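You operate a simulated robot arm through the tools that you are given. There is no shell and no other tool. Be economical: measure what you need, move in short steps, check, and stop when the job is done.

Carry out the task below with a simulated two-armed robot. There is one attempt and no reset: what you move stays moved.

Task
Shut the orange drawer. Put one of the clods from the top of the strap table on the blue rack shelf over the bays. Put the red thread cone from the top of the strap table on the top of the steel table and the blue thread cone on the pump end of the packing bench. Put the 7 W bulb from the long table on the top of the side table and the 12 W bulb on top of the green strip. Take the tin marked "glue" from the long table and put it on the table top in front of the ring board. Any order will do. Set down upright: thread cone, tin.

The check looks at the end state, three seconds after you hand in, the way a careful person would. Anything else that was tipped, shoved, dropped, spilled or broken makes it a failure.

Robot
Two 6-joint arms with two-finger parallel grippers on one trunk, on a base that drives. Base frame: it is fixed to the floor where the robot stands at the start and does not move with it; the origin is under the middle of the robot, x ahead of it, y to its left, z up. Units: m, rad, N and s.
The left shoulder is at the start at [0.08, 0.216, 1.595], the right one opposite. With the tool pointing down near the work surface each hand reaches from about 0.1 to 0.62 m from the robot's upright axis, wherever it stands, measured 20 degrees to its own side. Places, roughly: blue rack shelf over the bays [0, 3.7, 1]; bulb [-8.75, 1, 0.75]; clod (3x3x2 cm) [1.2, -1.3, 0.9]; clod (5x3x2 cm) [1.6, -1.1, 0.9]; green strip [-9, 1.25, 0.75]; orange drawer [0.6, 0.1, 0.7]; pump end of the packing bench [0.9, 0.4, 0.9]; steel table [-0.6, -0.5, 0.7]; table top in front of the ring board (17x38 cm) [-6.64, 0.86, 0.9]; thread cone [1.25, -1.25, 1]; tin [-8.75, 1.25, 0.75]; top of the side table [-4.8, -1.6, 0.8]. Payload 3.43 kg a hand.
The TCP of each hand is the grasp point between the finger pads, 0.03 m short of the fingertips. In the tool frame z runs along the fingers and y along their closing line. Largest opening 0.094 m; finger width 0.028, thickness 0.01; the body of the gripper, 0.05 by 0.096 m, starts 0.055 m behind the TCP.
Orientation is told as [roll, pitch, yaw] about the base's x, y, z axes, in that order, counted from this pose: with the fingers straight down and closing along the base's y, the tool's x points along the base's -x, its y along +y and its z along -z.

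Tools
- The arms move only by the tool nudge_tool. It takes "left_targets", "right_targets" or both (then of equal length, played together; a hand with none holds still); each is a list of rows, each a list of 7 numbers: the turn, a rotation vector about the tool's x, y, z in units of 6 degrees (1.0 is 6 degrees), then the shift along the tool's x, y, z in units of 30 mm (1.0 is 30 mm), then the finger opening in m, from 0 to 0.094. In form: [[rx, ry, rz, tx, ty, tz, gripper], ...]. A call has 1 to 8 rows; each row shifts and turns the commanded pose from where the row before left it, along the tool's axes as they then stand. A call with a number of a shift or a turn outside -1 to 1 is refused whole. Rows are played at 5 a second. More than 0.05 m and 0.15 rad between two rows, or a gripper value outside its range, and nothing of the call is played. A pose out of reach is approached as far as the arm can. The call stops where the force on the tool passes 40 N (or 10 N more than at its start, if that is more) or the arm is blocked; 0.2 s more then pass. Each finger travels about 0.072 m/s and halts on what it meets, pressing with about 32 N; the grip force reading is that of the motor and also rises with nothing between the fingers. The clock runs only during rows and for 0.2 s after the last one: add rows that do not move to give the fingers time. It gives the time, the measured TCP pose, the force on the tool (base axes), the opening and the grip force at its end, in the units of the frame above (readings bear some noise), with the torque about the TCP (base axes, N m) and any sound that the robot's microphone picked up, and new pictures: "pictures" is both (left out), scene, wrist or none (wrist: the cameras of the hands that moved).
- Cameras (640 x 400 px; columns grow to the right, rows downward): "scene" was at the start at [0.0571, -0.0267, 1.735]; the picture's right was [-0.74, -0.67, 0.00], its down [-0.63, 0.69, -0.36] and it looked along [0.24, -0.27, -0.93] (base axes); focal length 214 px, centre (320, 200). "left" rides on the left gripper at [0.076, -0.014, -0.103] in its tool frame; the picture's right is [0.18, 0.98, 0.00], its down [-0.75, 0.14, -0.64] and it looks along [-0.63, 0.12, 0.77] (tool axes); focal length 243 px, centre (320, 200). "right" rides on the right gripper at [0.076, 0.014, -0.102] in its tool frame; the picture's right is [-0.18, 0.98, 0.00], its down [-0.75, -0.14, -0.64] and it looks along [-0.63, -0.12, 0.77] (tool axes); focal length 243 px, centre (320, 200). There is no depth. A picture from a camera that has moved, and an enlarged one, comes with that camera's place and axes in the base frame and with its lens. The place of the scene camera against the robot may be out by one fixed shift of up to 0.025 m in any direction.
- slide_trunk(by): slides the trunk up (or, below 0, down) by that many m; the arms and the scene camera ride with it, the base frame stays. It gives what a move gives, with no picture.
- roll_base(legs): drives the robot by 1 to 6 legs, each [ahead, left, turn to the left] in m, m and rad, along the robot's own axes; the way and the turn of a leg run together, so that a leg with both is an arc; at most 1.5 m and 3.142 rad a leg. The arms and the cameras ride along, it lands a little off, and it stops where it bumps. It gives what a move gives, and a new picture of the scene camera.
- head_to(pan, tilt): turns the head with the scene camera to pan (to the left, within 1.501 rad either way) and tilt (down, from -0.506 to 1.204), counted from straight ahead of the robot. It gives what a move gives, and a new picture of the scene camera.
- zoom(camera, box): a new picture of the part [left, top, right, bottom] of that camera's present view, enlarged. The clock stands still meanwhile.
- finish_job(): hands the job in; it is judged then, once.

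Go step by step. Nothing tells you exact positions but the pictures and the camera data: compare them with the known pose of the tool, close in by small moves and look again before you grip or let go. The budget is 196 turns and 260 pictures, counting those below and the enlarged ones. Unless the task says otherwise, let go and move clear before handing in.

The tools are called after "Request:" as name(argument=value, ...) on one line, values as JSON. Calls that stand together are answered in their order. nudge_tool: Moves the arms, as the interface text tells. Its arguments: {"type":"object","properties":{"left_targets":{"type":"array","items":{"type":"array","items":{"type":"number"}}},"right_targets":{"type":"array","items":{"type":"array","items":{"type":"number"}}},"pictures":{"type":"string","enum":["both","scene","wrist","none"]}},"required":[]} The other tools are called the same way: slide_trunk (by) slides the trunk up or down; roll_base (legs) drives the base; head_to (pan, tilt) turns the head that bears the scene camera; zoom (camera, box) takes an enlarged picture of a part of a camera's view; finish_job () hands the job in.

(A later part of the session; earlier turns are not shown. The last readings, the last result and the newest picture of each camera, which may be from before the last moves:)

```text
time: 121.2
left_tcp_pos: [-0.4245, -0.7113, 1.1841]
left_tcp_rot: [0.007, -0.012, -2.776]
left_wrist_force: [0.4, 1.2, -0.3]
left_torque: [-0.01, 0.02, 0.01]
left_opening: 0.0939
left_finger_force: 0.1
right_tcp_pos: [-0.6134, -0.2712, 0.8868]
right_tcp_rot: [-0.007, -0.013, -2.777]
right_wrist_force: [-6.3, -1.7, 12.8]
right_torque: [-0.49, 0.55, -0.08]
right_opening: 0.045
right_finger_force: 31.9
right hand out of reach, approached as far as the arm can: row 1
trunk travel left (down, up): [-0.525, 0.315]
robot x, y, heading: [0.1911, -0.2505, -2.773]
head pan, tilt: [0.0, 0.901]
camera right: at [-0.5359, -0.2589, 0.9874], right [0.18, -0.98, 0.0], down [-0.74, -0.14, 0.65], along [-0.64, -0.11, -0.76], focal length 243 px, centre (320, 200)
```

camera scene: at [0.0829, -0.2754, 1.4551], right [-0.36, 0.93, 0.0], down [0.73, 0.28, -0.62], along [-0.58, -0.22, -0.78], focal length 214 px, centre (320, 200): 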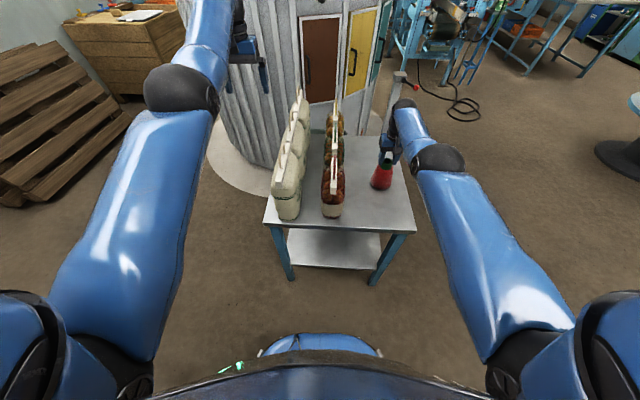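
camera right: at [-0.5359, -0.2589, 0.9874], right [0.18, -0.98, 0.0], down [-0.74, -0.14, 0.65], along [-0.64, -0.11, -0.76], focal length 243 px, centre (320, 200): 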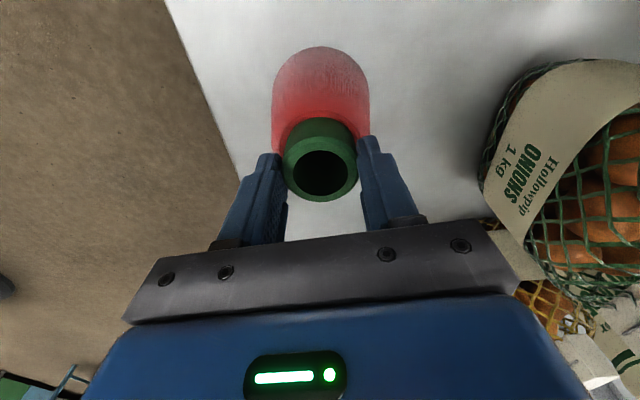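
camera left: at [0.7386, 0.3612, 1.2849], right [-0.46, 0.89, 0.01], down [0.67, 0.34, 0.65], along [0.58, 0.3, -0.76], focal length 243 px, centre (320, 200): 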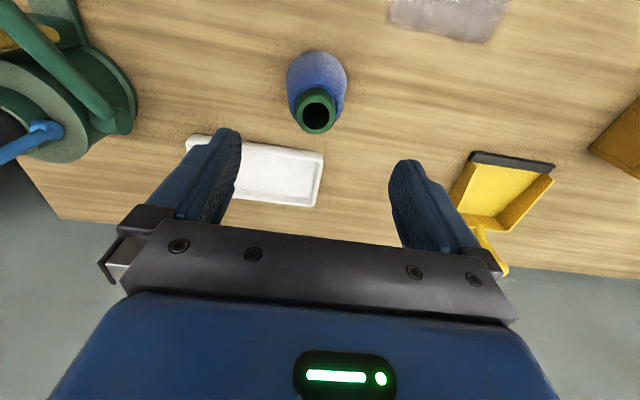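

Standing on the table under light load. Release and lift clear.

Request:
nudge_tool(right_targets=[[0, 0, 0, 0, 0, -0.05, 0.02], [0, 0, 0, 0, 0, 0, 0.05], [0, 0, 0, 0, 0, 0, 0.06], [0, 0, 0, 0, 0, 0, 0.08], [0, 0, 0, 0, 0, 0, 0.09], [0, 0, 0, 0, 0, -0.5, 0.09], [0, 0, 0, 0, 0, -1, 0.09], [0, 0, 0, 0, 0, -1, 0.09]], pictures="wrist")

Request:
nudge_tool(right_targets=[[0, 0, 0, 0, 0, -1, 0.09], [0, 0, 0, 0, 0, -1, 0.09], [0, 0, 0, 0, 0, -1, 0.09], [0, 0, 0, 0, 0, -1, 0.09], [0, 0, 0, 0, 0, -1, 0.09], [0, 0, 0, 0, 0, -1, 0.09], [0, 0, 0, 0, 0, -1, 0.09], [0, 0, 0, 0, 0, -1, 0.09]], pictures="scene")

```text
time: 123.0
left_tcp_pos: [-0.4253, -0.7109, 1.1822]
left_tcp_rot: [0.008, -0.015, -2.778]
left_wrist_force: [1.3, 0.4, -0.1]
left_torque: [-0.01, 0.03, -0.02]
left_opening: 0.0941
left_finger_force: 0.0
right_tcp_pos: [-0.6137, -0.2694, 0.962]
right_tcp_rot: [-0.003, -0.01, -2.777]
right_wrist_force: [-0.2, 0.0, 0.3]
right_torque: [0.02, 0.02, 0.01]
right_opening: 0.0903
right_finger_force: 0.0
trunk travel left (down, up): [-0.525, 0.315]
robot x, y, heading: [0.1898, -0.2527, -2.772]
head pan, tilt: [0.0, 0.901]
camera right: at [-0.5355, -0.2577, 1.0629], right [0.18, -0.98, 0.0], down [-0.75, -0.14, 0.65], along [-0.64, -0.11, -0.76], focal length 243 px, centre (320, 200)
```

right: 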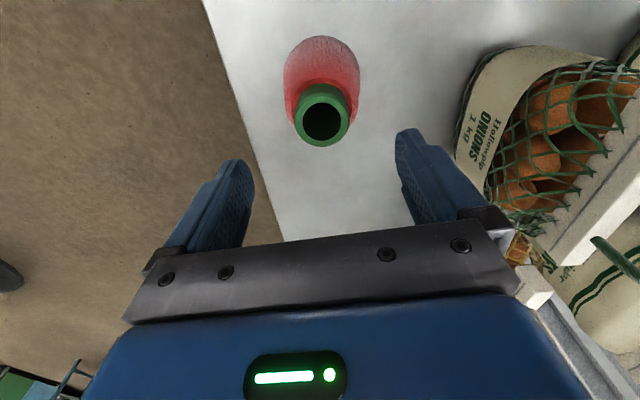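

```text
time: 124.8
left_tcp_pos: [-0.4241, -0.7096, 1.1831]
left_tcp_rot: [0.006, -0.014, -2.777]
left_wrist_force: [0.4, 0.0, -0.2]
left_torque: [0.0, -0.02, -0.01]
left_opening: 0.0941
left_finger_force: 0.0
right_tcp_pos: [-0.5875, -0.2639, 1.196]
right_tcp_rot: [-0.003, -0.011, -2.78]
right_wrist_force: [0.1, 0.1, 0.6]
right_torque: [0.01, -0.01, -0.02]
right_opening: 0.0897
right_finger_force: 0.0
right hand out of reach, approached as far as the arm can: row 6, 7, 8
trunk travel left (down, up): [-0.525, 0.315]
robot x, y, heading: [0.1894, -0.2513, -2.773]
head pan, tilt: [0.0, 0.901]
camera scene: at [0.0812, -0.2755, 1.4549], right [-0.36, 0.93, 0.0], down [0.73, 0.28, -0.62], along [-0.58, -0.22, -0.78], focal length 214 px, centre (320, 200)
```

scene: 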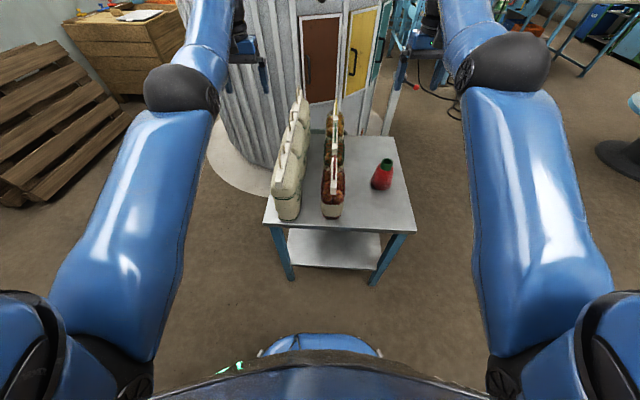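

Red cone is upright on the steel table. Back to the strap table for a clod: move left clear of tables, then turn around.

Request:
roll_base(legs=[[0, 1.05, 0], [0.15, 0, 0], [0, 0, 1.6], [0, 0, 1.47]])

Request:
zoom(camera="right", box=[0, 0, 640, 400])

```text
time: 138.6
left_tcp_pos: [1.0718, -0.88, 1.1827]
left_tcp_rot: [0.007, -0.012, 0.278]
left_wrist_force: [0.1, -0.3, 0.7]
left_torque: [0.04, -0.01, -0.01]
left_opening: 0.094
left_finger_force: 0.1
right_tcp_pos: [1.1969, -1.3391, 1.1947]
right_tcp_rot: [-0.005, -0.01, 0.278]
right_wrist_force: [0.6, 0.0, 0.1]
right_torque: [0.02, -0.02, 0.0]
right_opening: 0.0899
right_finger_force: 0.0
trunk travel left (down, up): [-0.525, 0.315]
robot x, y, heading: [0.4211, -1.2832, 0.283]
head pan, tilt: [0.0, 0.901]
camera scene: at [0.5112, -1.2395, 1.4548], right [0.28, -0.96, 0.0], down [-0.75, -0.22, -0.62], along [0.6, 0.17, -0.78], focal length 214 px, centre (320, 200)
```

scene: 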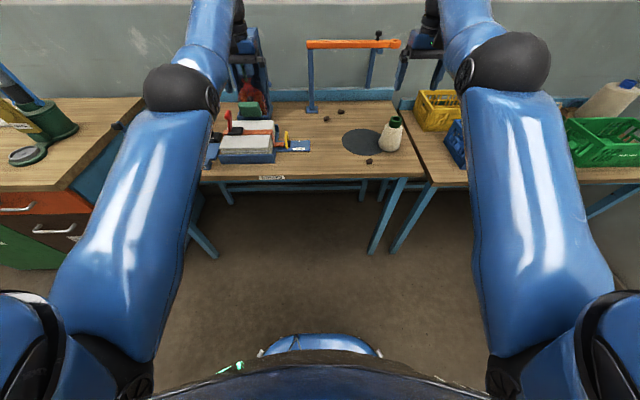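

```text
1.00 times, centred on (320, 200) of right (not enlarged: the box is as wide or as high as the picture)
camera zoom: at [1.1185, -1.347, 1.2953], right [-0.09, 1.0, 0.0], down [0.76, 0.07, 0.65], along [0.65, 0.06, -0.76], focal length 243 px, centre (320, 200)
```

zoom: 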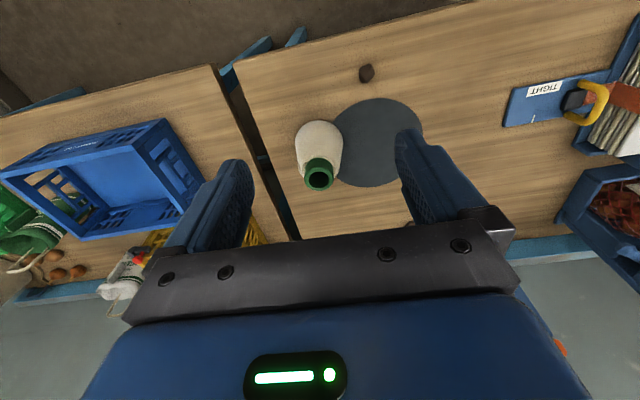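

The near clod is at about (1.21, -1.265). I'll move the right hand above it, yawing the gripper so its body stays clear of the white cone, and descend partway.

Request:
nudge_tool(right_targets=[[0, 0, 0, -0.37, 0.73, 0, 0.07], [0, 0, 0, -0.37, 0.73, 0, 0.07], [0, 0, 0, -0.37, 0.73, 0.5, 0.07], [0, 0, 1, 0, 0, 0.5, 0.07], [0, 0, 1, 0, 0, 0.5, 0.07], [0, 0, 1, 0, 0, 0.5, 0.07], [0, 0, 1, 0, 0, 0.5, 0.07], [0, 0, 1, 0, 0, 0.5, 0.07]], pictures="wrist")

```text
time: 140.4
left_tcp_pos: [1.0723, -0.8797, 1.1826]
left_tcp_rot: [0.007, -0.014, 0.28]
left_wrist_force: [1.0, 0.5, -0.6]
left_torque: [0.02, 0.02, -0.02]
left_opening: 0.094
left_finger_force: 0.1
right_tcp_pos: [1.1959, -1.2698, 1.0973]
right_tcp_rot: [0.001, -0.012, -0.247]
right_wrist_force: [0.5, 0.1, 0.5]
right_torque: [0.0, 0.02, -0.03]
right_opening: 0.0699
right_finger_force: 0.0
right hand out of reach, approached as far as the arm can: row 1, 2, 3, 5, 8
trunk travel left (down, up): [-0.525, 0.315]
robot x, y, heading: [0.4186, -1.2841, 0.285]
head pan, tilt: [0.0, 0.901]
camera right: at [1.1242, -1.2383, 1.1974], right [0.42, 0.91, 0.0], down [0.69, -0.32, 0.65], along [0.59, -0.27, -0.76], focal length 243 px, centre (320, 200)
```

right: 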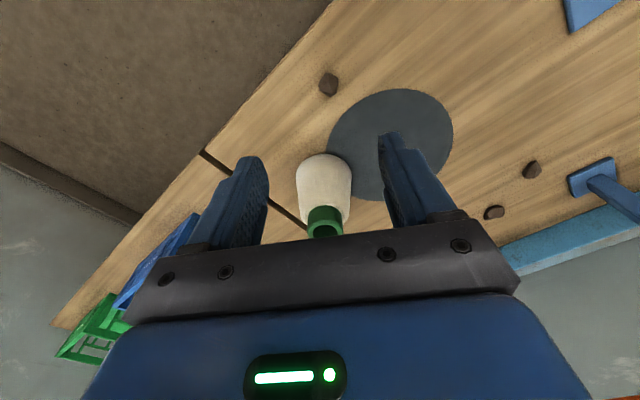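

Clod confirmed at (1.209, -1.264). Fine shift and descend to about z 0.95.

Request:
nudge_tool(right_targets=[[0, 0, 0, -0.37, 0.3, 0.5, 0.07], [0, 0, 0, 0, 0, 1, 0.07], [0, 0, 0, 0, 0, 1, 0.07], [0, 0, 0, 0, 0, 1, 0.07], [0, 0, 0, 0, 0, 1, 0.07], [0, 0, 0, 0, 0, 0, 0.07]], pictures="wrist")

```text
time: 141.8
left_tcp_pos: [1.0726, -0.8785, 1.1833]
left_tcp_rot: [0.008, -0.014, 0.279]
left_wrist_force: [0.4, 0.3, -0.3]
left_torque: [-0.03, 0.03, -0.04]
left_opening: 0.0938
left_finger_force: 0.0
right_tcp_pos: [1.2048, -1.2666, 0.9621]
right_tcp_rot: [0.002, -0.01, -0.246]
right_wrist_force: [0.1, -0.2, 0.3]
right_torque: [-0.01, 0.0, 0.03]
right_opening: 0.0701
right_finger_force: 0.2
right hand out of reach, approached as far as the arm can: row 1
trunk travel left (down, up): [-0.525, 0.315]
robot x, y, heading: [0.4233, -1.2839, 0.28]
head pan, tilt: [0.0, 0.901]
camera right: at [1.1332, -1.2353, 1.0627], right [0.42, 0.91, 0.0], down [0.69, -0.32, 0.65], along [0.59, -0.27, -0.76], focal length 243 px, centre (320, 200)
```

right: 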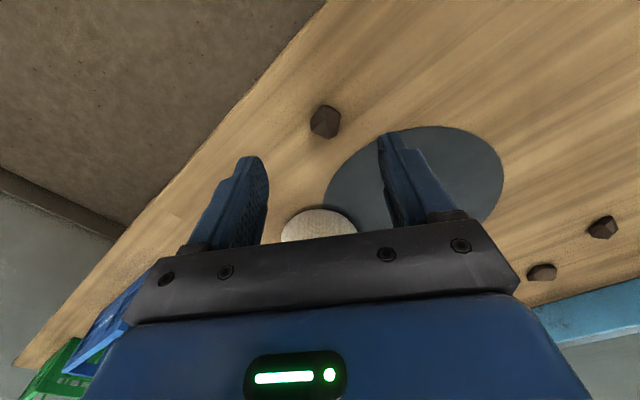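

The clod's centre is near z 0.861, so the table is at about 0.85. Descend to TCP 0.892.

Request:
nudge_tool(right_targets=[[0, 0, 0, -0.2, 0, 0.8, 0.07], [0, 0, 0, 0, 0, 0.8, 0.07], [0, 0, 0, 0, 0, 0.7, 0.07], [0, 0, 0, 0, 0, 0, 0.07]], pictures="wrist")

```text
time: 142.8
left_tcp_pos: [1.0715, -0.8792, 1.1837]
left_tcp_rot: [0.006, -0.014, 0.279]
left_wrist_force: [0.4, 0.8, 0.5]
left_torque: [0.01, 0.01, 0.01]
left_opening: 0.094
left_finger_force: 0.1
right_tcp_pos: [1.2061, -1.2694, 0.8937]
right_tcp_rot: [0.0, -0.012, -0.247]
right_wrist_force: [-0.4, -0.7, -0.8]
right_torque: [0.01, 0.0, 0.01]
right_opening: 0.0701
right_finger_force: 0.1
right hand out of reach, approached as far as the arm can: row 3
trunk travel left (down, up): [-0.525, 0.315]
robot x, y, heading: [0.4186, -1.2833, 0.28]
head pan, tilt: [0.0, 0.901]
camera right: at [1.1349, -1.2379, 0.9943], right [0.42, 0.91, 0.0], down [0.69, -0.32, 0.65], along [0.59, -0.27, -0.76], focal length 243 px, centre (320, 200)
```

right: 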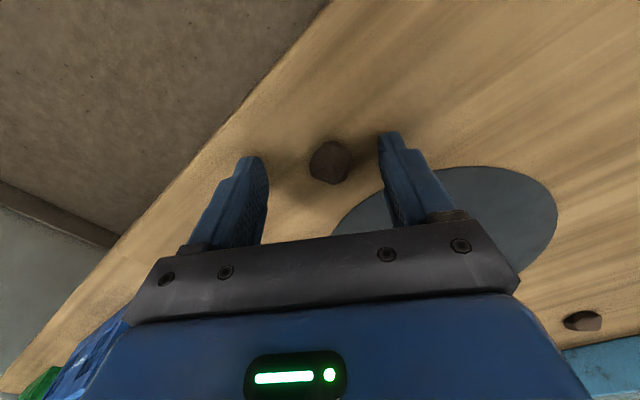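

The clod is between the fingers. Lower 8 mm more and close.

Request:
nudge_tool(right_targets=[[0, 0, 0, -0.2, 0, 0.13, 0.07], [0, 0, 0, 0, 0, 0.13, 0.07], [0, 0, 0, 0, 0, 0, 0.04], [0, 0, 0, 0, 0, 0, 0.02], [0, 0, 0, 0, 0, 0, 0.01], [0, 0, 0, 0, 0, 0, 0.01], [0, 0, 0, 0, 0, 0, 0.01]], pictures="wrist")

```text
time: 144.4
left_tcp_pos: [1.0692, -0.8808, 1.1855]
left_tcp_rot: [0.009, -0.016, 0.279]
left_wrist_force: [-0.4, 0.1, 0.1]
left_torque: [0.01, 0.03, 0.03]
left_opening: 0.094
left_finger_force: 0.0
right_tcp_pos: [1.2052, -1.2743, 0.8911]
right_tcp_rot: [0.005, -0.015, -0.249]
right_wrist_force: [0.8, -13.2, 21.5]
right_torque: [-0.63, 0.33, 0.23]
right_opening: 0.0232
right_finger_force: 32.3
right hand out of reach, approached as far as the arm can: row 1
trunk travel left (down, up): [-0.525, 0.315]
robot x, y, heading: [0.4142, -1.2813, 0.276]
head pan, tilt: [0.0, 0.901]
camera right: at [1.133, -1.2427, 0.9903], right [0.42, 0.91, 0.01], down [0.69, -0.32, 0.65], along [0.6, -0.27, -0.76], focal length 243 px, centre (320, 200)
```

right: 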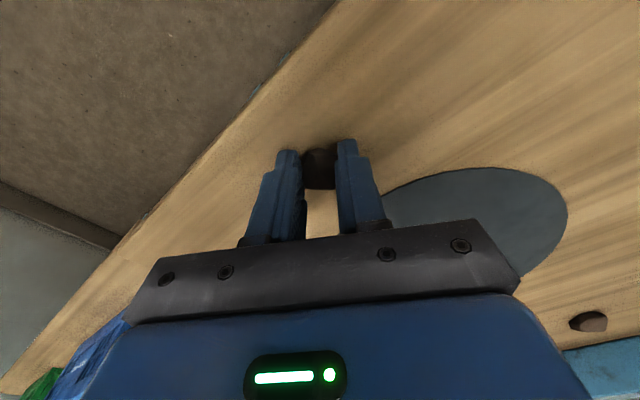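

Gripped at 23 mm. Lift.

Request:
nudge_tool(right_targets=[[0, 0, 0, 0, 0, -0.5, 0.01], [0, 0, 0, 0, 0, -1, 0.01], [0, 0, 0, 0, 0, -1, 0.01], [0, 0, 0, 0, 0, -1, 0.01], [0, 0, 0, 0, 0, -1, 0.01], [0, 0, 0, 0, 0, -1, 0.01], [0, 0, 0, 0, 0, -1, 0.01], [0, 0, 0, 0, 0, -1, 0.01]], pictures="both")

```text
time: 146.2
left_tcp_pos: [1.0711, -0.8791, 1.1833]
left_tcp_rot: [0.006, -0.014, 0.278]
left_wrist_force: [-0.4, 0.2, 0.8]
left_torque: [0.0, 0.02, 0.02]
left_opening: 0.094
left_finger_force: 0.0
right_tcp_pos: [1.1999, -1.2721, 1.1126]
right_tcp_rot: [0.001, -0.011, -0.247]
right_wrist_force: [-0.1, -0.1, -0.3]
right_torque: [-0.02, -0.01, 0.0]
right_opening: 0.0221
right_finger_force: 31.5
right hand out of reach, approached as far as the arm can: row 8
trunk travel left (down, up): [-0.525, 0.315]
robot x, y, heading: [0.4217, -1.278, 0.281]
head pan, tilt: [0.0, 0.901]
camera scene: at [0.5097, -1.2392, 1.4548], right [0.28, -0.96, 0.0], down [-0.75, -0.22, -0.62], along [0.6, 0.17, -0.78], focal length 214 px, centre (320, 200)
camera right: at [1.1276, -1.2413, 1.213], right [0.42, 0.91, 0.0], down [0.69, -0.32, 0.65], along [0.59, -0.27, -0.76], focal length 243 px, centre (320, 200)
```

scene: 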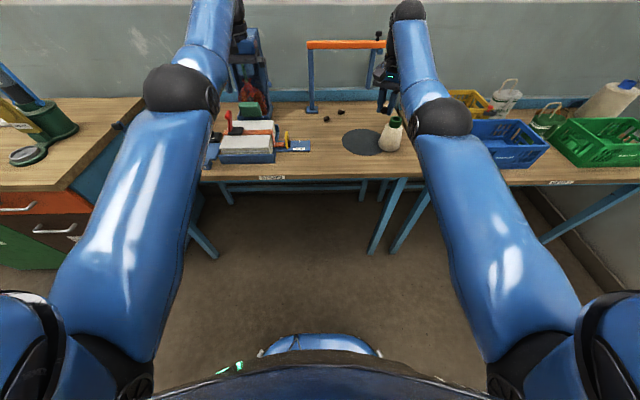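
right: 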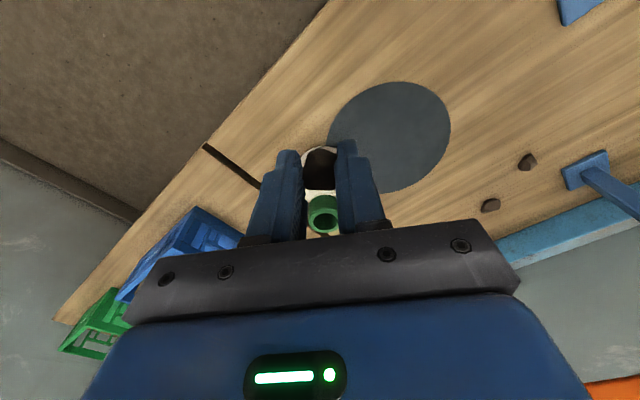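

Clod is held. Raise the hand, back off slightly, then slide left along the bench toward the rack in stages.

Request:
nudge_tool(right_targets=[[0, 0, -1, 0, 0, -1, 0.01], [0, 0, -1, 0, 0, -1, 0.01], [0, 0, -1, 0, 0, -1, 0.01], [0, 0, -1, 0, 0, -1, 0.01], [0, 0, -1, 0, 0, 0, 0.01]], pictures="none")

Request:
roll_base(legs=[[-0.09, 0, 0.015], [0, 1.3, 0], [0, 1.4, 0]])

Request:
head_to(pan=0.7, tilt=0.5)

```text
time: 147.4
left_tcp_pos: [1.0718, -0.8793, 1.1836]
left_tcp_rot: [0.006, -0.014, 0.279]
left_wrist_force: [0.6, 0.8, -0.4]
left_torque: [-0.04, -0.01, 0.02]
left_opening: 0.0942
left_finger_force: 0.1
right_tcp_pos: [1.1728, -1.2819, 1.2228]
right_tcp_rot: [-0.003, -0.011, 0.28]
right_wrist_force: [0.0, 1.2, -1.0]
right_torque: [-0.01, 0.02, -0.02]
right_opening: 0.0222
right_finger_force: 32.4
right hand out of reach, approached as far as the arm can: row 1, 2, 3, 4
trunk travel left (down, up): [-0.525, 0.315]
robot x, y, heading: [0.4193, -1.2848, 0.279]
head pan, tilt: [0.0, 0.901]
```

```text
time: 161.2
left_tcp_pos: [0.1957, 1.6774, 1.1835]
left_tcp_rot: [0.008, -0.015, 0.297]
left_wrist_force: [-0.2, 0.4, 0.3]
left_torque: [-0.02, 0.01, 0.02]
left_opening: 0.0942
left_finger_force: 0.2
right_tcp_pos: [0.3053, 1.2788, 1.2239]
right_tcp_rot: [-0.005, -0.009, 0.294]
right_wrist_force: [0.2, 0.1, 0.1]
right_torque: [0.01, 0.0, -0.03]
right_opening: 0.0222
right_finger_force: 31.8
trunk travel left (down, up): [-0.525, 0.315]
robot x, y, heading: [-0.4514, 1.2643, 0.3]
head pan, tilt: [0.0, 0.901]
camera scene: at [-0.3587, 1.3074, 1.4548], right [0.29, -0.96, 0.0], down [-0.75, -0.23, -0.62], along [0.59, 0.18, -0.78], focal length 214 px, centre (320, 200)
```

scene: 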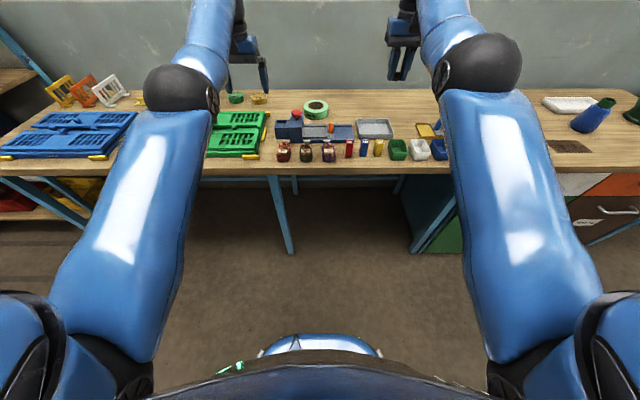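

```text
time: 162.2
left_tcp_pos: [0.1959, 1.6787, 1.1833]
left_tcp_rot: [0.007, -0.015, 0.298]
left_wrist_force: [-0.4, 0.3, -0.5]
left_torque: [0.0, 0.0, 0.04]
left_opening: 0.094
left_finger_force: 0.1
right_tcp_pos: [0.3052, 1.2787, 1.2228]
right_tcp_rot: [-0.003, -0.011, 0.295]
right_wrist_force: [-0.3, 0.1, -1.0]
right_torque: [0.0, 0.01, 0.01]
right_opening: 0.0221
right_finger_force: 32.0
trunk travel left (down, up): [-0.525, 0.315]
robot x, y, heading: [-0.4475, 1.2615, 0.295]
head pan, tilt: [0.7, 0.499]
camera scene: at [-0.3816, 1.3621, 1.4886], right [0.84, -0.54, 0.0], down [-0.26, -0.4, -0.88], along [0.48, 0.74, -0.48], focal length 214 px, centre (320, 200)
```

scene: 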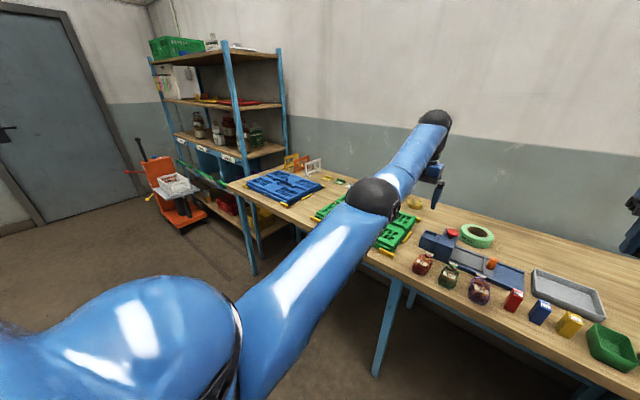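

The blue rack stands at the far end; the shelf above the labelled bays carries jars. Zoom in there.

Request:
zoom(camera="scene", box=[130, 20, 330, 260])

```text
1.67 times, centred on (230, 140) of scene
camera zoom: at [-0.3816, 1.3621, 1.4886], right [0.84, -0.54, 0.0], down [-0.26, -0.4, -0.88], along [0.48, 0.74, -0.48], focal length 358 px, centre (470, 300)
```

zoom: 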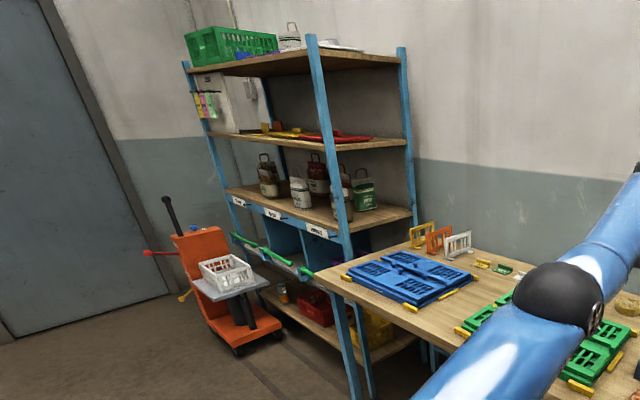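

I'll place the clod on the front strip of that shelf around l≈3.3 (in front of/between the jars), reaching in with a forward-tilted tool. Drive 1.4 m further left first and look.

Request:
roll_base(legs=[[-0.05, 1.4, 0]])

Request:
head_to(pan=0.3, tilt=0.45)

```text
time: 169.2
left_tcp_pos: [-0.2749, 3.008, 1.1831]
left_tcp_rot: [0.009, -0.016, 0.306]
left_wrist_force: [0.1, -0.1, 0.1]
left_torque: [-0.02, -0.02, -0.01]
left_opening: 0.094
left_finger_force: 0.1
right_tcp_pos: [-0.162, 2.6099, 1.2229]
right_tcp_rot: [-0.002, -0.01, 0.304]
right_wrist_force: [0.1, -0.5, -0.5]
right_torque: [-0.02, 0.02, -0.01]
right_opening: 0.0222
right_finger_force: 31.5
trunk travel left (down, up): [-0.525, 0.315]
robot x, y, heading: [-0.9159, 2.5887, 0.308]
head pan, tilt: [0.7, 0.499]
camera scene: at [-0.8493, 2.6886, 1.4887], right [0.84, -0.53, 0.0], down [-0.26, -0.4, -0.88], along [0.47, 0.74, -0.48], focal length 214 px, centre (320, 200)
```

scene: 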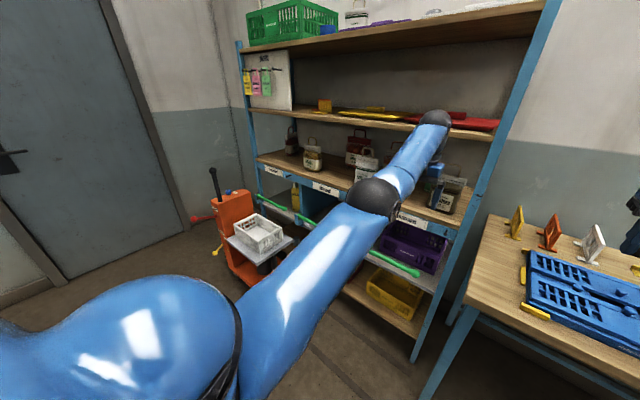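

```text
time: 170.1
left_tcp_pos: [-0.2753, 3.0094, 1.1819]
left_tcp_rot: [0.008, -0.015, 0.306]
left_wrist_force: [1.6, 0.1, 0.5]
left_torque: [-0.02, -0.01, 0.01]
left_opening: 0.0939
left_finger_force: 0.0
right_tcp_pos: [-0.1626, 2.6098, 1.2236]
right_tcp_rot: [-0.004, -0.01, 0.304]
right_wrist_force: [-0.1, 0.4, -0.7]
right_torque: [0.02, 0.04, 0.0]
right_opening: 0.0223
right_finger_force: 31.7
trunk travel left (down, up): [-0.525, 0.315]
robot x, y, heading: [-0.9172, 2.5867, 0.312]
head pan, tilt: [0.3, 0.45]
camera scene: at [-0.8227, 2.6648, 1.4931], right [0.57, -0.82, 0.0], down [-0.36, -0.25, -0.9], along [0.74, 0.51, -0.44], focal length 214 px, centre (320, 200)
```

scene: 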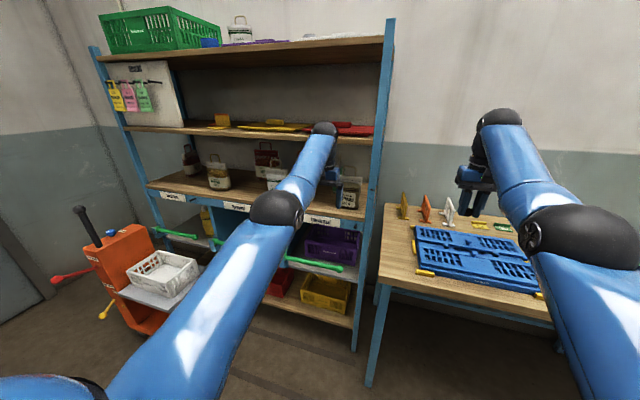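

The shelf top is near z 1.0, front edge at n≈0.87; there's a free gap between jars near l≈3.16. I'll tilt the right tool 60° forward first, here in free space.

Request:
nudge_tool(right_targets=[[0, -1, 0, -0.6, 0, 0, 0.01], [0, -1, 0, -0.6, 0, 0, 0.01], [0, -1, 0, -0.6, 0, 0.2, 0.01], [0, -1, 0, -0.5, 0, 0.3, 0.01], [0, -1, 0, -0.4, 0, 0.3, 0.01]], pictures="none")

Request:
nudge_tool(right_targets=[[0, -1, 0, 0, 0, 0.3, 0.01], [0, -1, 0, 0, 0, 0.3, 0.01], [0, -1, 0, 0, 0, 0.3, 0.01], [0, -1, 0, 0, 0, 0.3, 0.01], [0, -1, 0, 0, 0, 0.3, 0.01]], pictures="both")

```text
time: 171.3
left_tcp_pos: [-0.2751, 3.0084, 1.1822]
left_tcp_rot: [0.007, -0.011, 0.306]
left_wrist_force: [0.4, 0.0, -0.4]
left_torque: [-0.02, -0.02, -0.02]
left_opening: 0.094
left_finger_force: 0.2
right_tcp_pos: [-0.0595, 2.6425, 1.2247]
right_tcp_rot: [-0.007, -0.534, 0.306]
right_wrist_force: [0.3, 0.1, 0.1]
right_torque: [-0.04, 0.04, 0.03]
right_opening: 0.0229
right_finger_force: 32.0
right hand out of reach, approached as far as the arm can: row 2, 3, 4, 5
trunk travel left (down, up): [-0.525, 0.315]
robot x, y, heading: [-0.9175, 2.5925, 0.311]
head pan, tilt: [0.3, 0.45]
```

```text
time: 172.5
left_tcp_pos: [-0.2748, 3.0086, 1.1824]
left_tcp_rot: [0.007, -0.013, 0.305]
left_wrist_force: [-0.3, 0.1, -0.5]
left_torque: [0.0, 0.01, 0.01]
left_opening: 0.0942
left_finger_force: 0.0
right_tcp_pos: [0.0339, 2.6724, 1.2091]
right_tcp_rot: [-0.01, -1.055, 0.311]
right_wrist_force: [-0.4, 0.2, 0.0]
right_torque: [0.0, 0.0, -0.03]
right_opening: 0.0225
right_finger_force: 32.1
right hand out of reach, approached as far as the arm can: row 1, 2, 3, 4, 5
trunk travel left (down, up): [-0.525, 0.315]
robot x, y, heading: [-0.9171, 2.5906, 0.304]
head pan, tilt: [0.3, 0.45]
camera scene: at [-0.8217, 2.6648, 1.4931], right [0.57, -0.82, 0.0], down [-0.36, -0.25, -0.9], along [0.74, 0.51, -0.44], focal length 214 px, centre (320, 200)
camera right: at [-0.0914, 2.6468, 1.1904], right [-0.21, 0.97, 0.16], down [-0.14, -0.19, 0.97], along [0.97, 0.18, 0.17], focal length 243 px, centre (320, 200)
```

scene: 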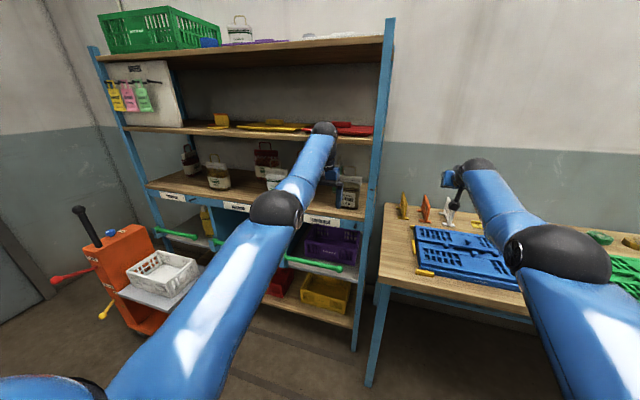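
right: 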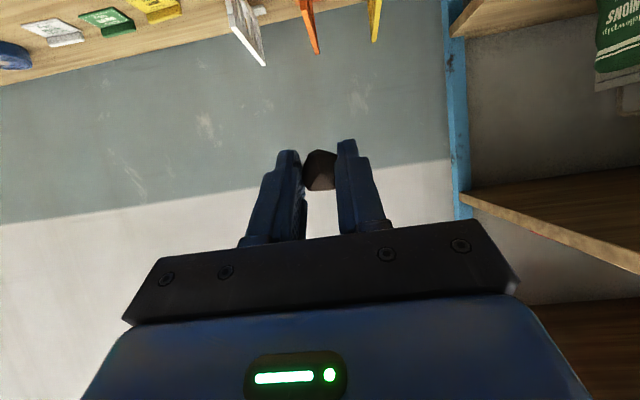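

Tilt works well. Now back up 0.12 m and slide left 0.62 m to be in front of the gap.

Request:
roll_base(legs=[[-0.12, 0, 0], [0, 0.62, -0.01]])

Request:
head_to(pan=-0.1, tilt=0.5)

Request:
zoom(camera="right", box=[0, 0, 640, 400])

```text
time: 176.8
left_tcp_pos: [-0.5742, 3.5621, 1.1821]
left_tcp_rot: [0.008, -0.014, 0.301]
left_wrist_force: [0.0, -0.2, 0.0]
left_torque: [0.01, -0.03, 0.02]
left_opening: 0.0942
left_finger_force: 0.1
right_tcp_pos: [-0.267, 3.2234, 1.2083]
right_tcp_rot: [-0.007, -1.055, 0.302]
right_wrist_force: [-0.6, -0.5, -0.6]
right_torque: [0.0, -0.03, 0.04]
right_opening: 0.0225
right_finger_force: 32.9
trunk travel left (down, up): [-0.525, 0.315]
robot x, y, heading: [-1.2186, 3.1439, 0.308]
head pan, tilt: [0.3, 0.45]
camera scene: at [-1.1227, 3.2204, 1.4931], right [0.57, -0.82, 0.0], down [-0.36, -0.25, -0.9], along [0.74, 0.51, -0.44], focal length 214 px, centre (320, 200)
```

scene: 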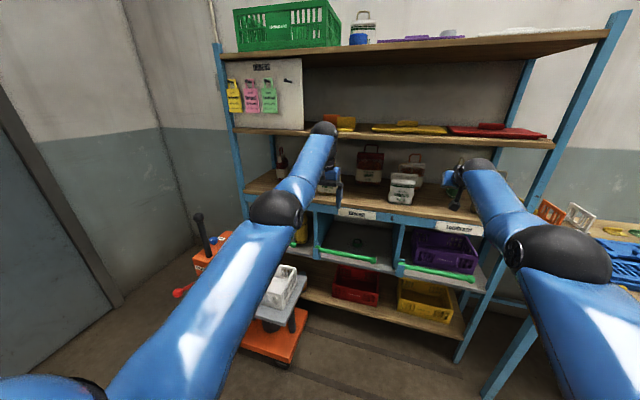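

```text
time: 177.7
left_tcp_pos: [-0.5731, 3.5629, 1.1821]
left_tcp_rot: [0.006, -0.013, 0.302]
left_wrist_force: [-0.2, 0.3, -0.5]
left_torque: [-0.07, 0.02, 0.0]
left_opening: 0.0941
left_finger_force: 0.0
right_tcp_pos: [-0.2678, 3.2248, 1.2089]
right_tcp_rot: [-0.01, -1.057, 0.304]
right_wrist_force: [-0.2, -0.3, 0.7]
right_torque: [0.04, 0.01, 0.01]
right_opening: 0.0227
right_finger_force: 32.1
trunk travel left (down, up): [-0.525, 0.315]
robot x, y, heading: [-1.2177, 3.1428, 0.306]
head pan, tilt: [-0.099, 0.499]
camera scene: at [-1.1099, 3.1881, 1.4887], right [0.2, -0.98, 0.0], down [-0.47, -0.1, -0.88], along [0.86, 0.18, -0.48], focal length 214 px, centre (320, 200)
```

scene: 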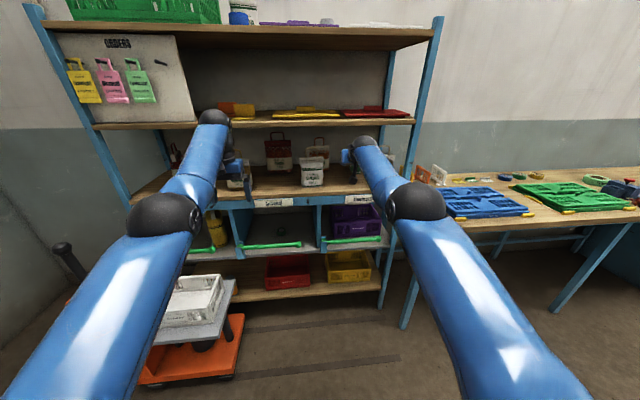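

```text
1.00 times, centred on (320, 200) of right (not enlarged: the box is as wide or as high as the picture)
camera zoom: at [-0.3929, 3.2001, 1.191], right [-0.2, 0.97, 0.16], down [-0.14, -0.19, 0.97], along [0.97, 0.17, 0.17], focal length 243 px, centre (320, 200)
```

zoom: 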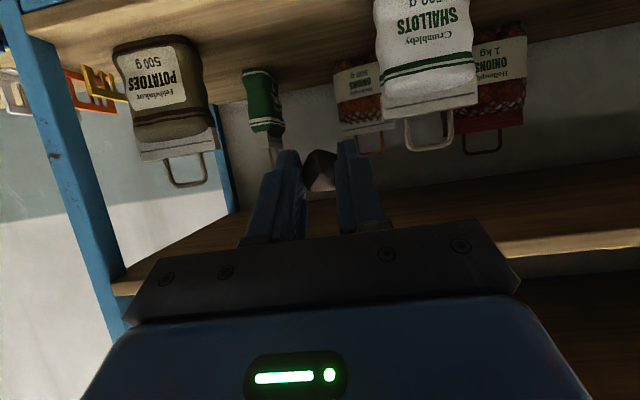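

The clod is lined up with the gap between the bags. Lower the hand to z ≈ 1.09 in front of the shelf, then drive ahead partway.

Request:
nudge_tool(right_targets=[[0, 0, 0, 0.866, 0, 0.5, 0.01], [0, 0, 0, 0.866, 0, 0.5, 0.01], [0, 0, 0, 0.866, 0, 0.5, 0.01], [0, 0, 0, 0.7, -0.5, 0.4, 0.01]], pictures="none")

Request:
roll_base(legs=[[0.14, 0, 0]])

Request:
zoom(camera="right", box=[0, 0, 640, 400])

```text
time: 178.7
left_tcp_pos: [-0.573, 3.5614, 1.1825]
left_tcp_rot: [0.009, -0.012, 0.301]
left_wrist_force: [-0.5, 0.3, 0.5]
left_torque: [0.0, 0.01, -0.03]
left_opening: 0.0942
left_finger_force: 0.2
right_tcp_pos: [-0.2519, 3.2113, 1.0925]
right_tcp_rot: [-0.008, -1.056, 0.304]
right_wrist_force: [-0.5, -0.4, -0.2]
right_torque: [0.01, -0.03, -0.03]
right_opening: 0.023
right_finger_force: 32.1
right hand out of reach, approached as far as the arm can: row 1, 3
trunk travel left (down, up): [-0.525, 0.315]
robot x, y, heading: [-1.2176, 3.1457, 0.298]
head pan, tilt: [-0.099, 0.499]
```

```text
time: 180.0
left_tcp_pos: [-0.4425, 3.6048, 1.1853]
left_tcp_rot: [0.007, -0.015, 0.302]
left_wrist_force: [0.0, -0.2, 0.8]
left_torque: [-0.03, -0.02, 0.05]
left_opening: 0.094
left_finger_force: 0.1
right_tcp_pos: [-0.1217, 3.2548, 1.0977]
right_tcp_rot: [-0.009, -1.058, 0.306]
right_wrist_force: [0.5, 0.7, -0.2]
right_torque: [-0.02, 0.0, 0.01]
right_opening: 0.0228
right_finger_force: 31.7
trunk travel left (down, up): [-0.525, 0.315]
robot x, y, heading: [-1.0862, 3.1865, 0.304]
head pan, tilt: [-0.099, 0.499]
camera scene: at [-0.9791, 3.2285, 1.489], right [0.2, -0.98, 0.0], down [-0.47, -0.1, -0.88], along [0.86, 0.18, -0.48], focal length 214 px, centre (320, 200)
```

scene: 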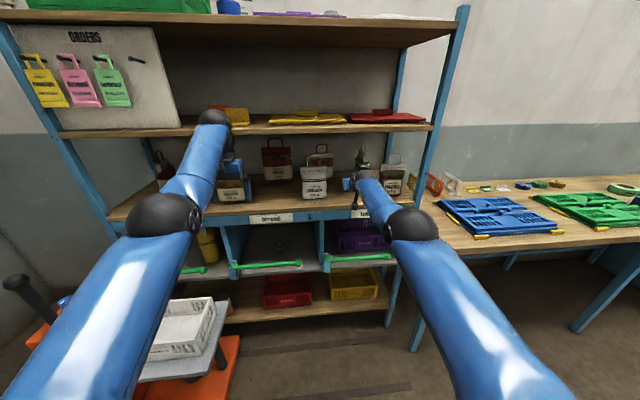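

```text
1.00 times, centred on (320, 200) of right (not enlarged: the box is as wide or as high as the picture)
camera zoom: at [-0.2472, 3.2297, 1.0795], right [-0.2, 0.97, 0.16], down [-0.14, -0.19, 0.97], along [0.97, 0.18, 0.18], focal length 243 px, centre (320, 200)
```

zoom: 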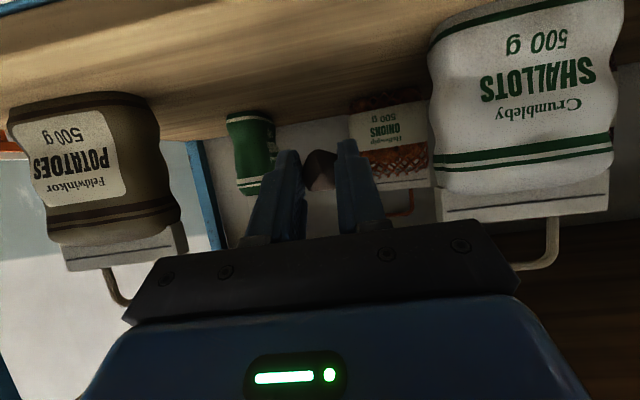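

Good: gap centre is l≈3.125. Drive 10 cm in with a 1.5 cm shift right.

Request:
roll_base(legs=[[0.1, -0.015, 0]])

Request:
nudge_tool(right_targets=[[0, 0, 0, 0.433, 0, 0.25, 0.01], [0, 0, 0, 0.433, 0, 0.25, 0.01]], pictures="both")

```text
time: 181.2
left_tcp_pos: [-0.3458, 3.62, 1.1853]
left_tcp_rot: [0.006, -0.019, 0.299]
left_wrist_force: [-0.5, -0.2, 0.6]
left_torque: [0.01, -0.07, -0.01]
left_opening: 0.0938
left_finger_force: 0.1
right_tcp_pos: [-0.0243, 3.2687, 1.0999]
right_tcp_rot: [-0.009, -1.062, 0.305]
right_wrist_force: [0.0, -0.4, 0.5]
right_torque: [-0.02, -0.01, 0.04]
right_opening: 0.0225
right_finger_force: 31.9
trunk travel left (down, up): [-0.525, 0.315]
robot x, y, heading: [-0.9849, 3.2027, 0.301]
head pan, tilt: [-0.099, 0.499]
camera scene: at [-0.883, 3.2443, 1.4893], right [0.2, -0.98, 0.0], down [-0.47, -0.1, -0.88], along [0.86, 0.18, -0.47], focal length 214 px, centre (320, 200)
```

scene: 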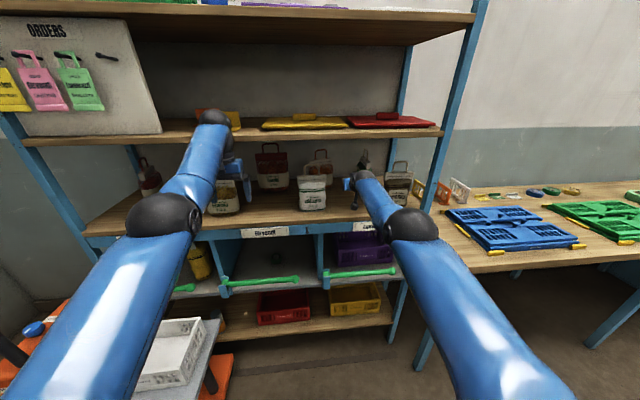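

```text
time: 181.8
left_tcp_pos: [-0.3443, 3.6184, 1.1858]
left_tcp_rot: [0.006, -0.016, 0.3]
left_wrist_force: [-0.1, -0.9, -0.5]
left_torque: [0.0, -0.01, 0.01]
left_opening: 0.0939
left_finger_force: 0.0
right_tcp_pos: [-0.0216, 3.2713, 1.0663]
right_tcp_rot: [-0.01, -1.059, 0.306]
right_wrist_force: [0.0, 0.1, -0.3]
right_torque: [0.01, 0.02, 0.01]
right_opening: 0.0228
right_finger_force: 31.9
trunk travel left (down, up): [-0.525, 0.315]
robot x, y, heading: [-0.9852, 3.202, 0.298]
head pan, tilt: [-0.099, 0.499]
camera scene: at [-0.8798, 3.2445, 1.4889], right [0.2, -0.98, 0.0], down [-0.47, -0.1, -0.88], along [0.86, 0.18, -0.48], focal length 214 px, centre (320, 200)
camera right: at [-0.147, 3.2452, 1.049], right [-0.2, 0.97, 0.16], down [-0.14, -0.19, 0.97], along [0.97, 0.17, 0.18], focal length 243 px, centre (320, 200)
```

scene: 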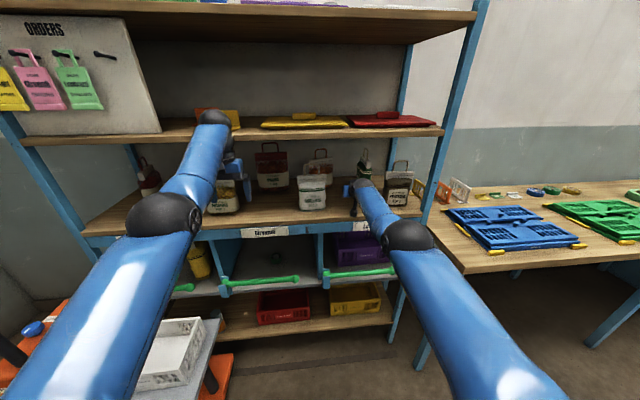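
right: 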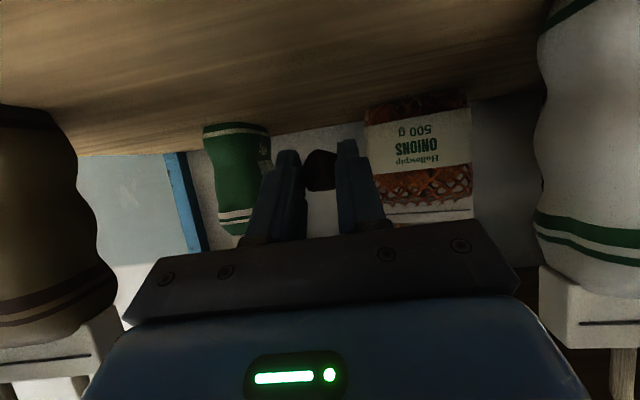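

Between the bags with good clearance and well over the shelf. Lower to contact slowly.

Request:
nudge_tool(right_targets=[[0, 0, 0, 0.3, 0, 0.17, 0.01], [0, 0, 0, 0.3, 0, 0.17, 0.01], [0, 0, 0, 0.26, 0, 0.15, 0.01], [0, 0, 0, 0.17, 0, 0.1, 0.01], [0, 0, 0, 0.17, 0, 0.1, 0.01]], pictures="wrist")

```text
time: 183.0
left_tcp_pos: [-0.3425, 3.6196, 1.1836]
left_tcp_rot: [0.007, -0.015, 0.299]
left_wrist_force: [-0.7, -0.4, 0.7]
left_torque: [-0.02, -0.01, 0.0]
left_opening: 0.0939
left_finger_force: 0.0
right_tcp_pos: [-0.0226, 3.269, 1.0271]
right_tcp_rot: [-0.008, -1.064, 0.307]
right_wrist_force: [1.0, 0.2, 6.1]
right_torque: [0.11, -0.07, 0.0]
right_opening: 0.0229
right_finger_force: 32.3
trunk travel left (down, up): [-0.525, 0.315]
robot x, y, heading: [-0.9838, 3.2034, 0.3]
head pan, tilt: [-0.099, 0.499]
camera right: at [-0.1476, 3.2445, 1.0088], right [-0.2, 0.97, 0.16], down [-0.15, -0.19, 0.97], along [0.97, 0.17, 0.18], focal length 243 px, centre (320, 200)
```

right: 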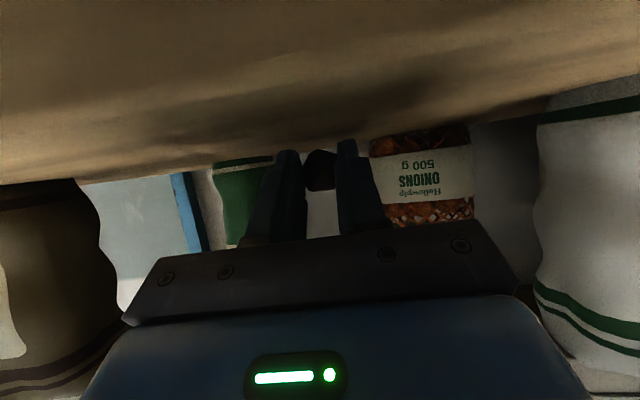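

Light contact with the shelf. Open the fingers a little and withdraw upward and back.

Request:
nudge_tool(right_targets=[[0, 0, 0, 0, 0, 0, 0.03], [0, 0, 0, 0, 0, 0, 0.045], [0, 0, 0, 0, 0, 0, 0.05], [0, 0, 0, 0, 0, 0, 0.05]], pictures="wrist")

Request:
nudge_tool(right_targets=[[0, 0, 0, 0, 0, -0.5, 0.05], [0, 0, 0, 0, 0, -0.8, 0.05], [0, 0, 0, -0.3, 0, -0.8, 0.05]], pictures="wrist")

```text
time: 184.0
left_tcp_pos: [-0.342, 3.6179, 1.186]
left_tcp_rot: [0.01, -0.014, 0.298]
left_wrist_force: [-0.4, 0.2, 0.6]
left_torque: [0.06, 0.03, 0.02]
left_opening: 0.0939
left_finger_force: 0.1
right_tcp_pos: [-0.022, 3.2661, 1.0267]
right_tcp_rot: [-0.008, -1.063, 0.302]
right_wrist_force: [4.3, -11.0, 13.3]
right_torque: [0.1, -0.3, -0.31]
right_opening: 0.0434
right_finger_force: 0.2
trunk travel left (down, up): [-0.525, 0.315]
robot x, y, heading: [-0.9853, 3.2025, 0.304]
head pan, tilt: [-0.099, 0.499]
camera right: at [-0.148, 3.2413, 1.0089], right [-0.2, 0.97, 0.16], down [-0.15, -0.19, 0.97], along [0.97, 0.17, 0.18], focal length 243 px, centre (320, 200)
```

right: 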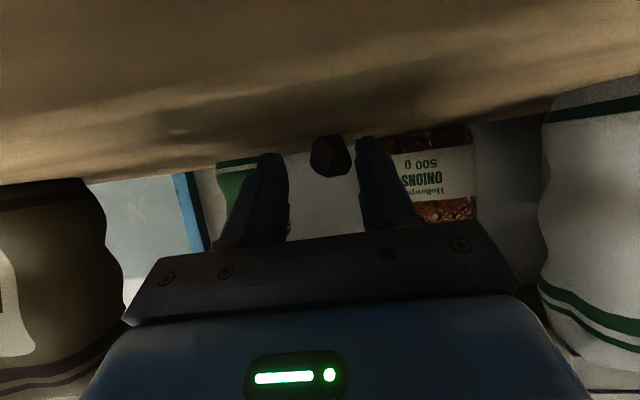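

```text
time: 184.8
left_tcp_pos: [-0.3428, 3.62, 1.185]
left_tcp_rot: [0.007, -0.015, 0.3]
left_wrist_force: [-0.2, -0.5, 0.1]
left_torque: [-0.01, -0.01, -0.01]
left_opening: 0.0942
left_finger_force: 0.0
right_tcp_pos: [-0.024, 3.2687, 1.0597]
right_tcp_rot: [-0.007, -1.057, 0.303]
right_wrist_force: [-0.2, -0.7, -1.2]
right_torque: [0.0, 0.02, 0.03]
right_opening: 0.0499
right_finger_force: 0.1
right hand out of reach, approached as far as the arm can: row 1, 2, 3
trunk travel left (down, up): [-0.525, 0.315]
robot x, y, heading: [-0.987, 3.2026, 0.307]
head pan, tilt: [-0.099, 0.499]
camera right: at [-0.1479, 3.2434, 1.0432], right [-0.2, 0.97, 0.16], down [-0.14, -0.19, 0.97], along [0.97, 0.17, 0.17], focal length 243 px, centre (320, 200)
```

right: 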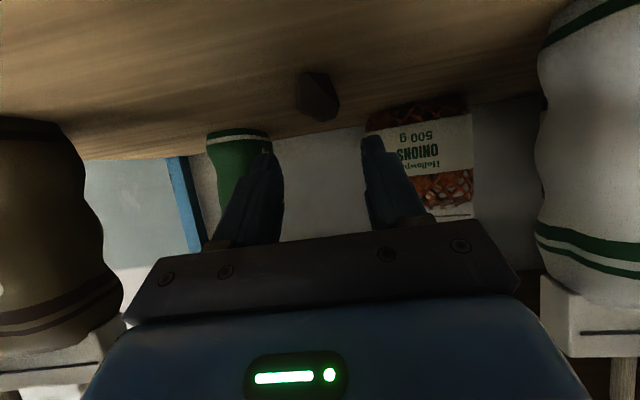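

The clod lies on the shelf, released. Back the base straight out and check.

Request:
roll_base(legs=[[-0.4, 0, 0]])

Request:
zoom(camera="scene", box=[180, 80, 440, 260])

```text
time: 187.3
left_tcp_pos: [-0.7215, 3.4993, 1.183]
left_tcp_rot: [0.007, -0.013, 0.293]
left_wrist_force: [0.7, 0.0, -0.3]
left_torque: [0.03, -0.01, 0.01]
left_opening: 0.0938
left_finger_force: 0.0
right_tcp_pos: [-0.403, 3.1457, 1.0598]
right_tcp_rot: [-0.008, -1.055, 0.298]
right_wrist_force: [-0.3, -1.1, -0.3]
right_torque: [-0.01, -0.03, 0.0]
right_opening: 0.0504
right_finger_force: 0.0
trunk travel left (down, up): [-0.525, 0.315]
robot x, y, heading: [-1.3665, 3.0841, 0.296]
head pan, tilt: [-0.099, 0.499]
camera scene: at [-1.2595, 3.127, 1.4884], right [0.19, -0.98, 0.0], down [-0.47, -0.09, -0.88], along [0.86, 0.17, -0.48], focal length 214 px, centre (320, 200)
```

scene: 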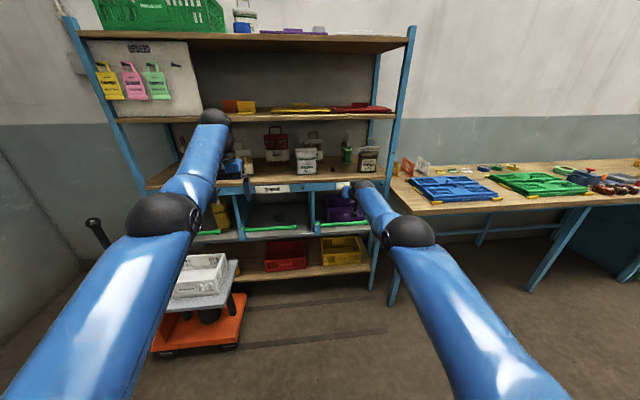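

```text
2.22 times, centred on (310, 170) of scene
camera zoom: at [-1.2595, 3.127, 1.4884], right [0.19, -0.98, 0.0], down [-0.47, -0.09, -0.88], along [0.86, 0.17, -0.48], focal length 477 px, centre (342, 267)
```

zoom: 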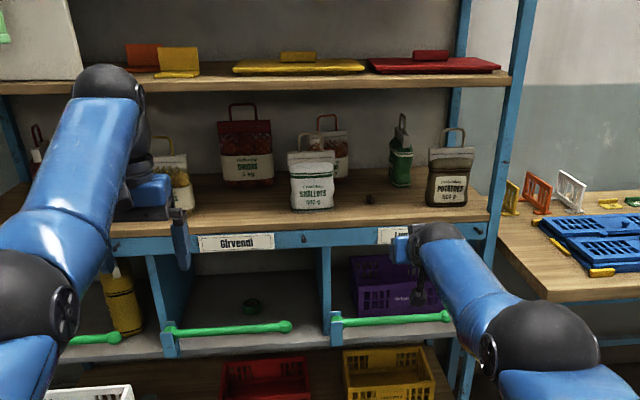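

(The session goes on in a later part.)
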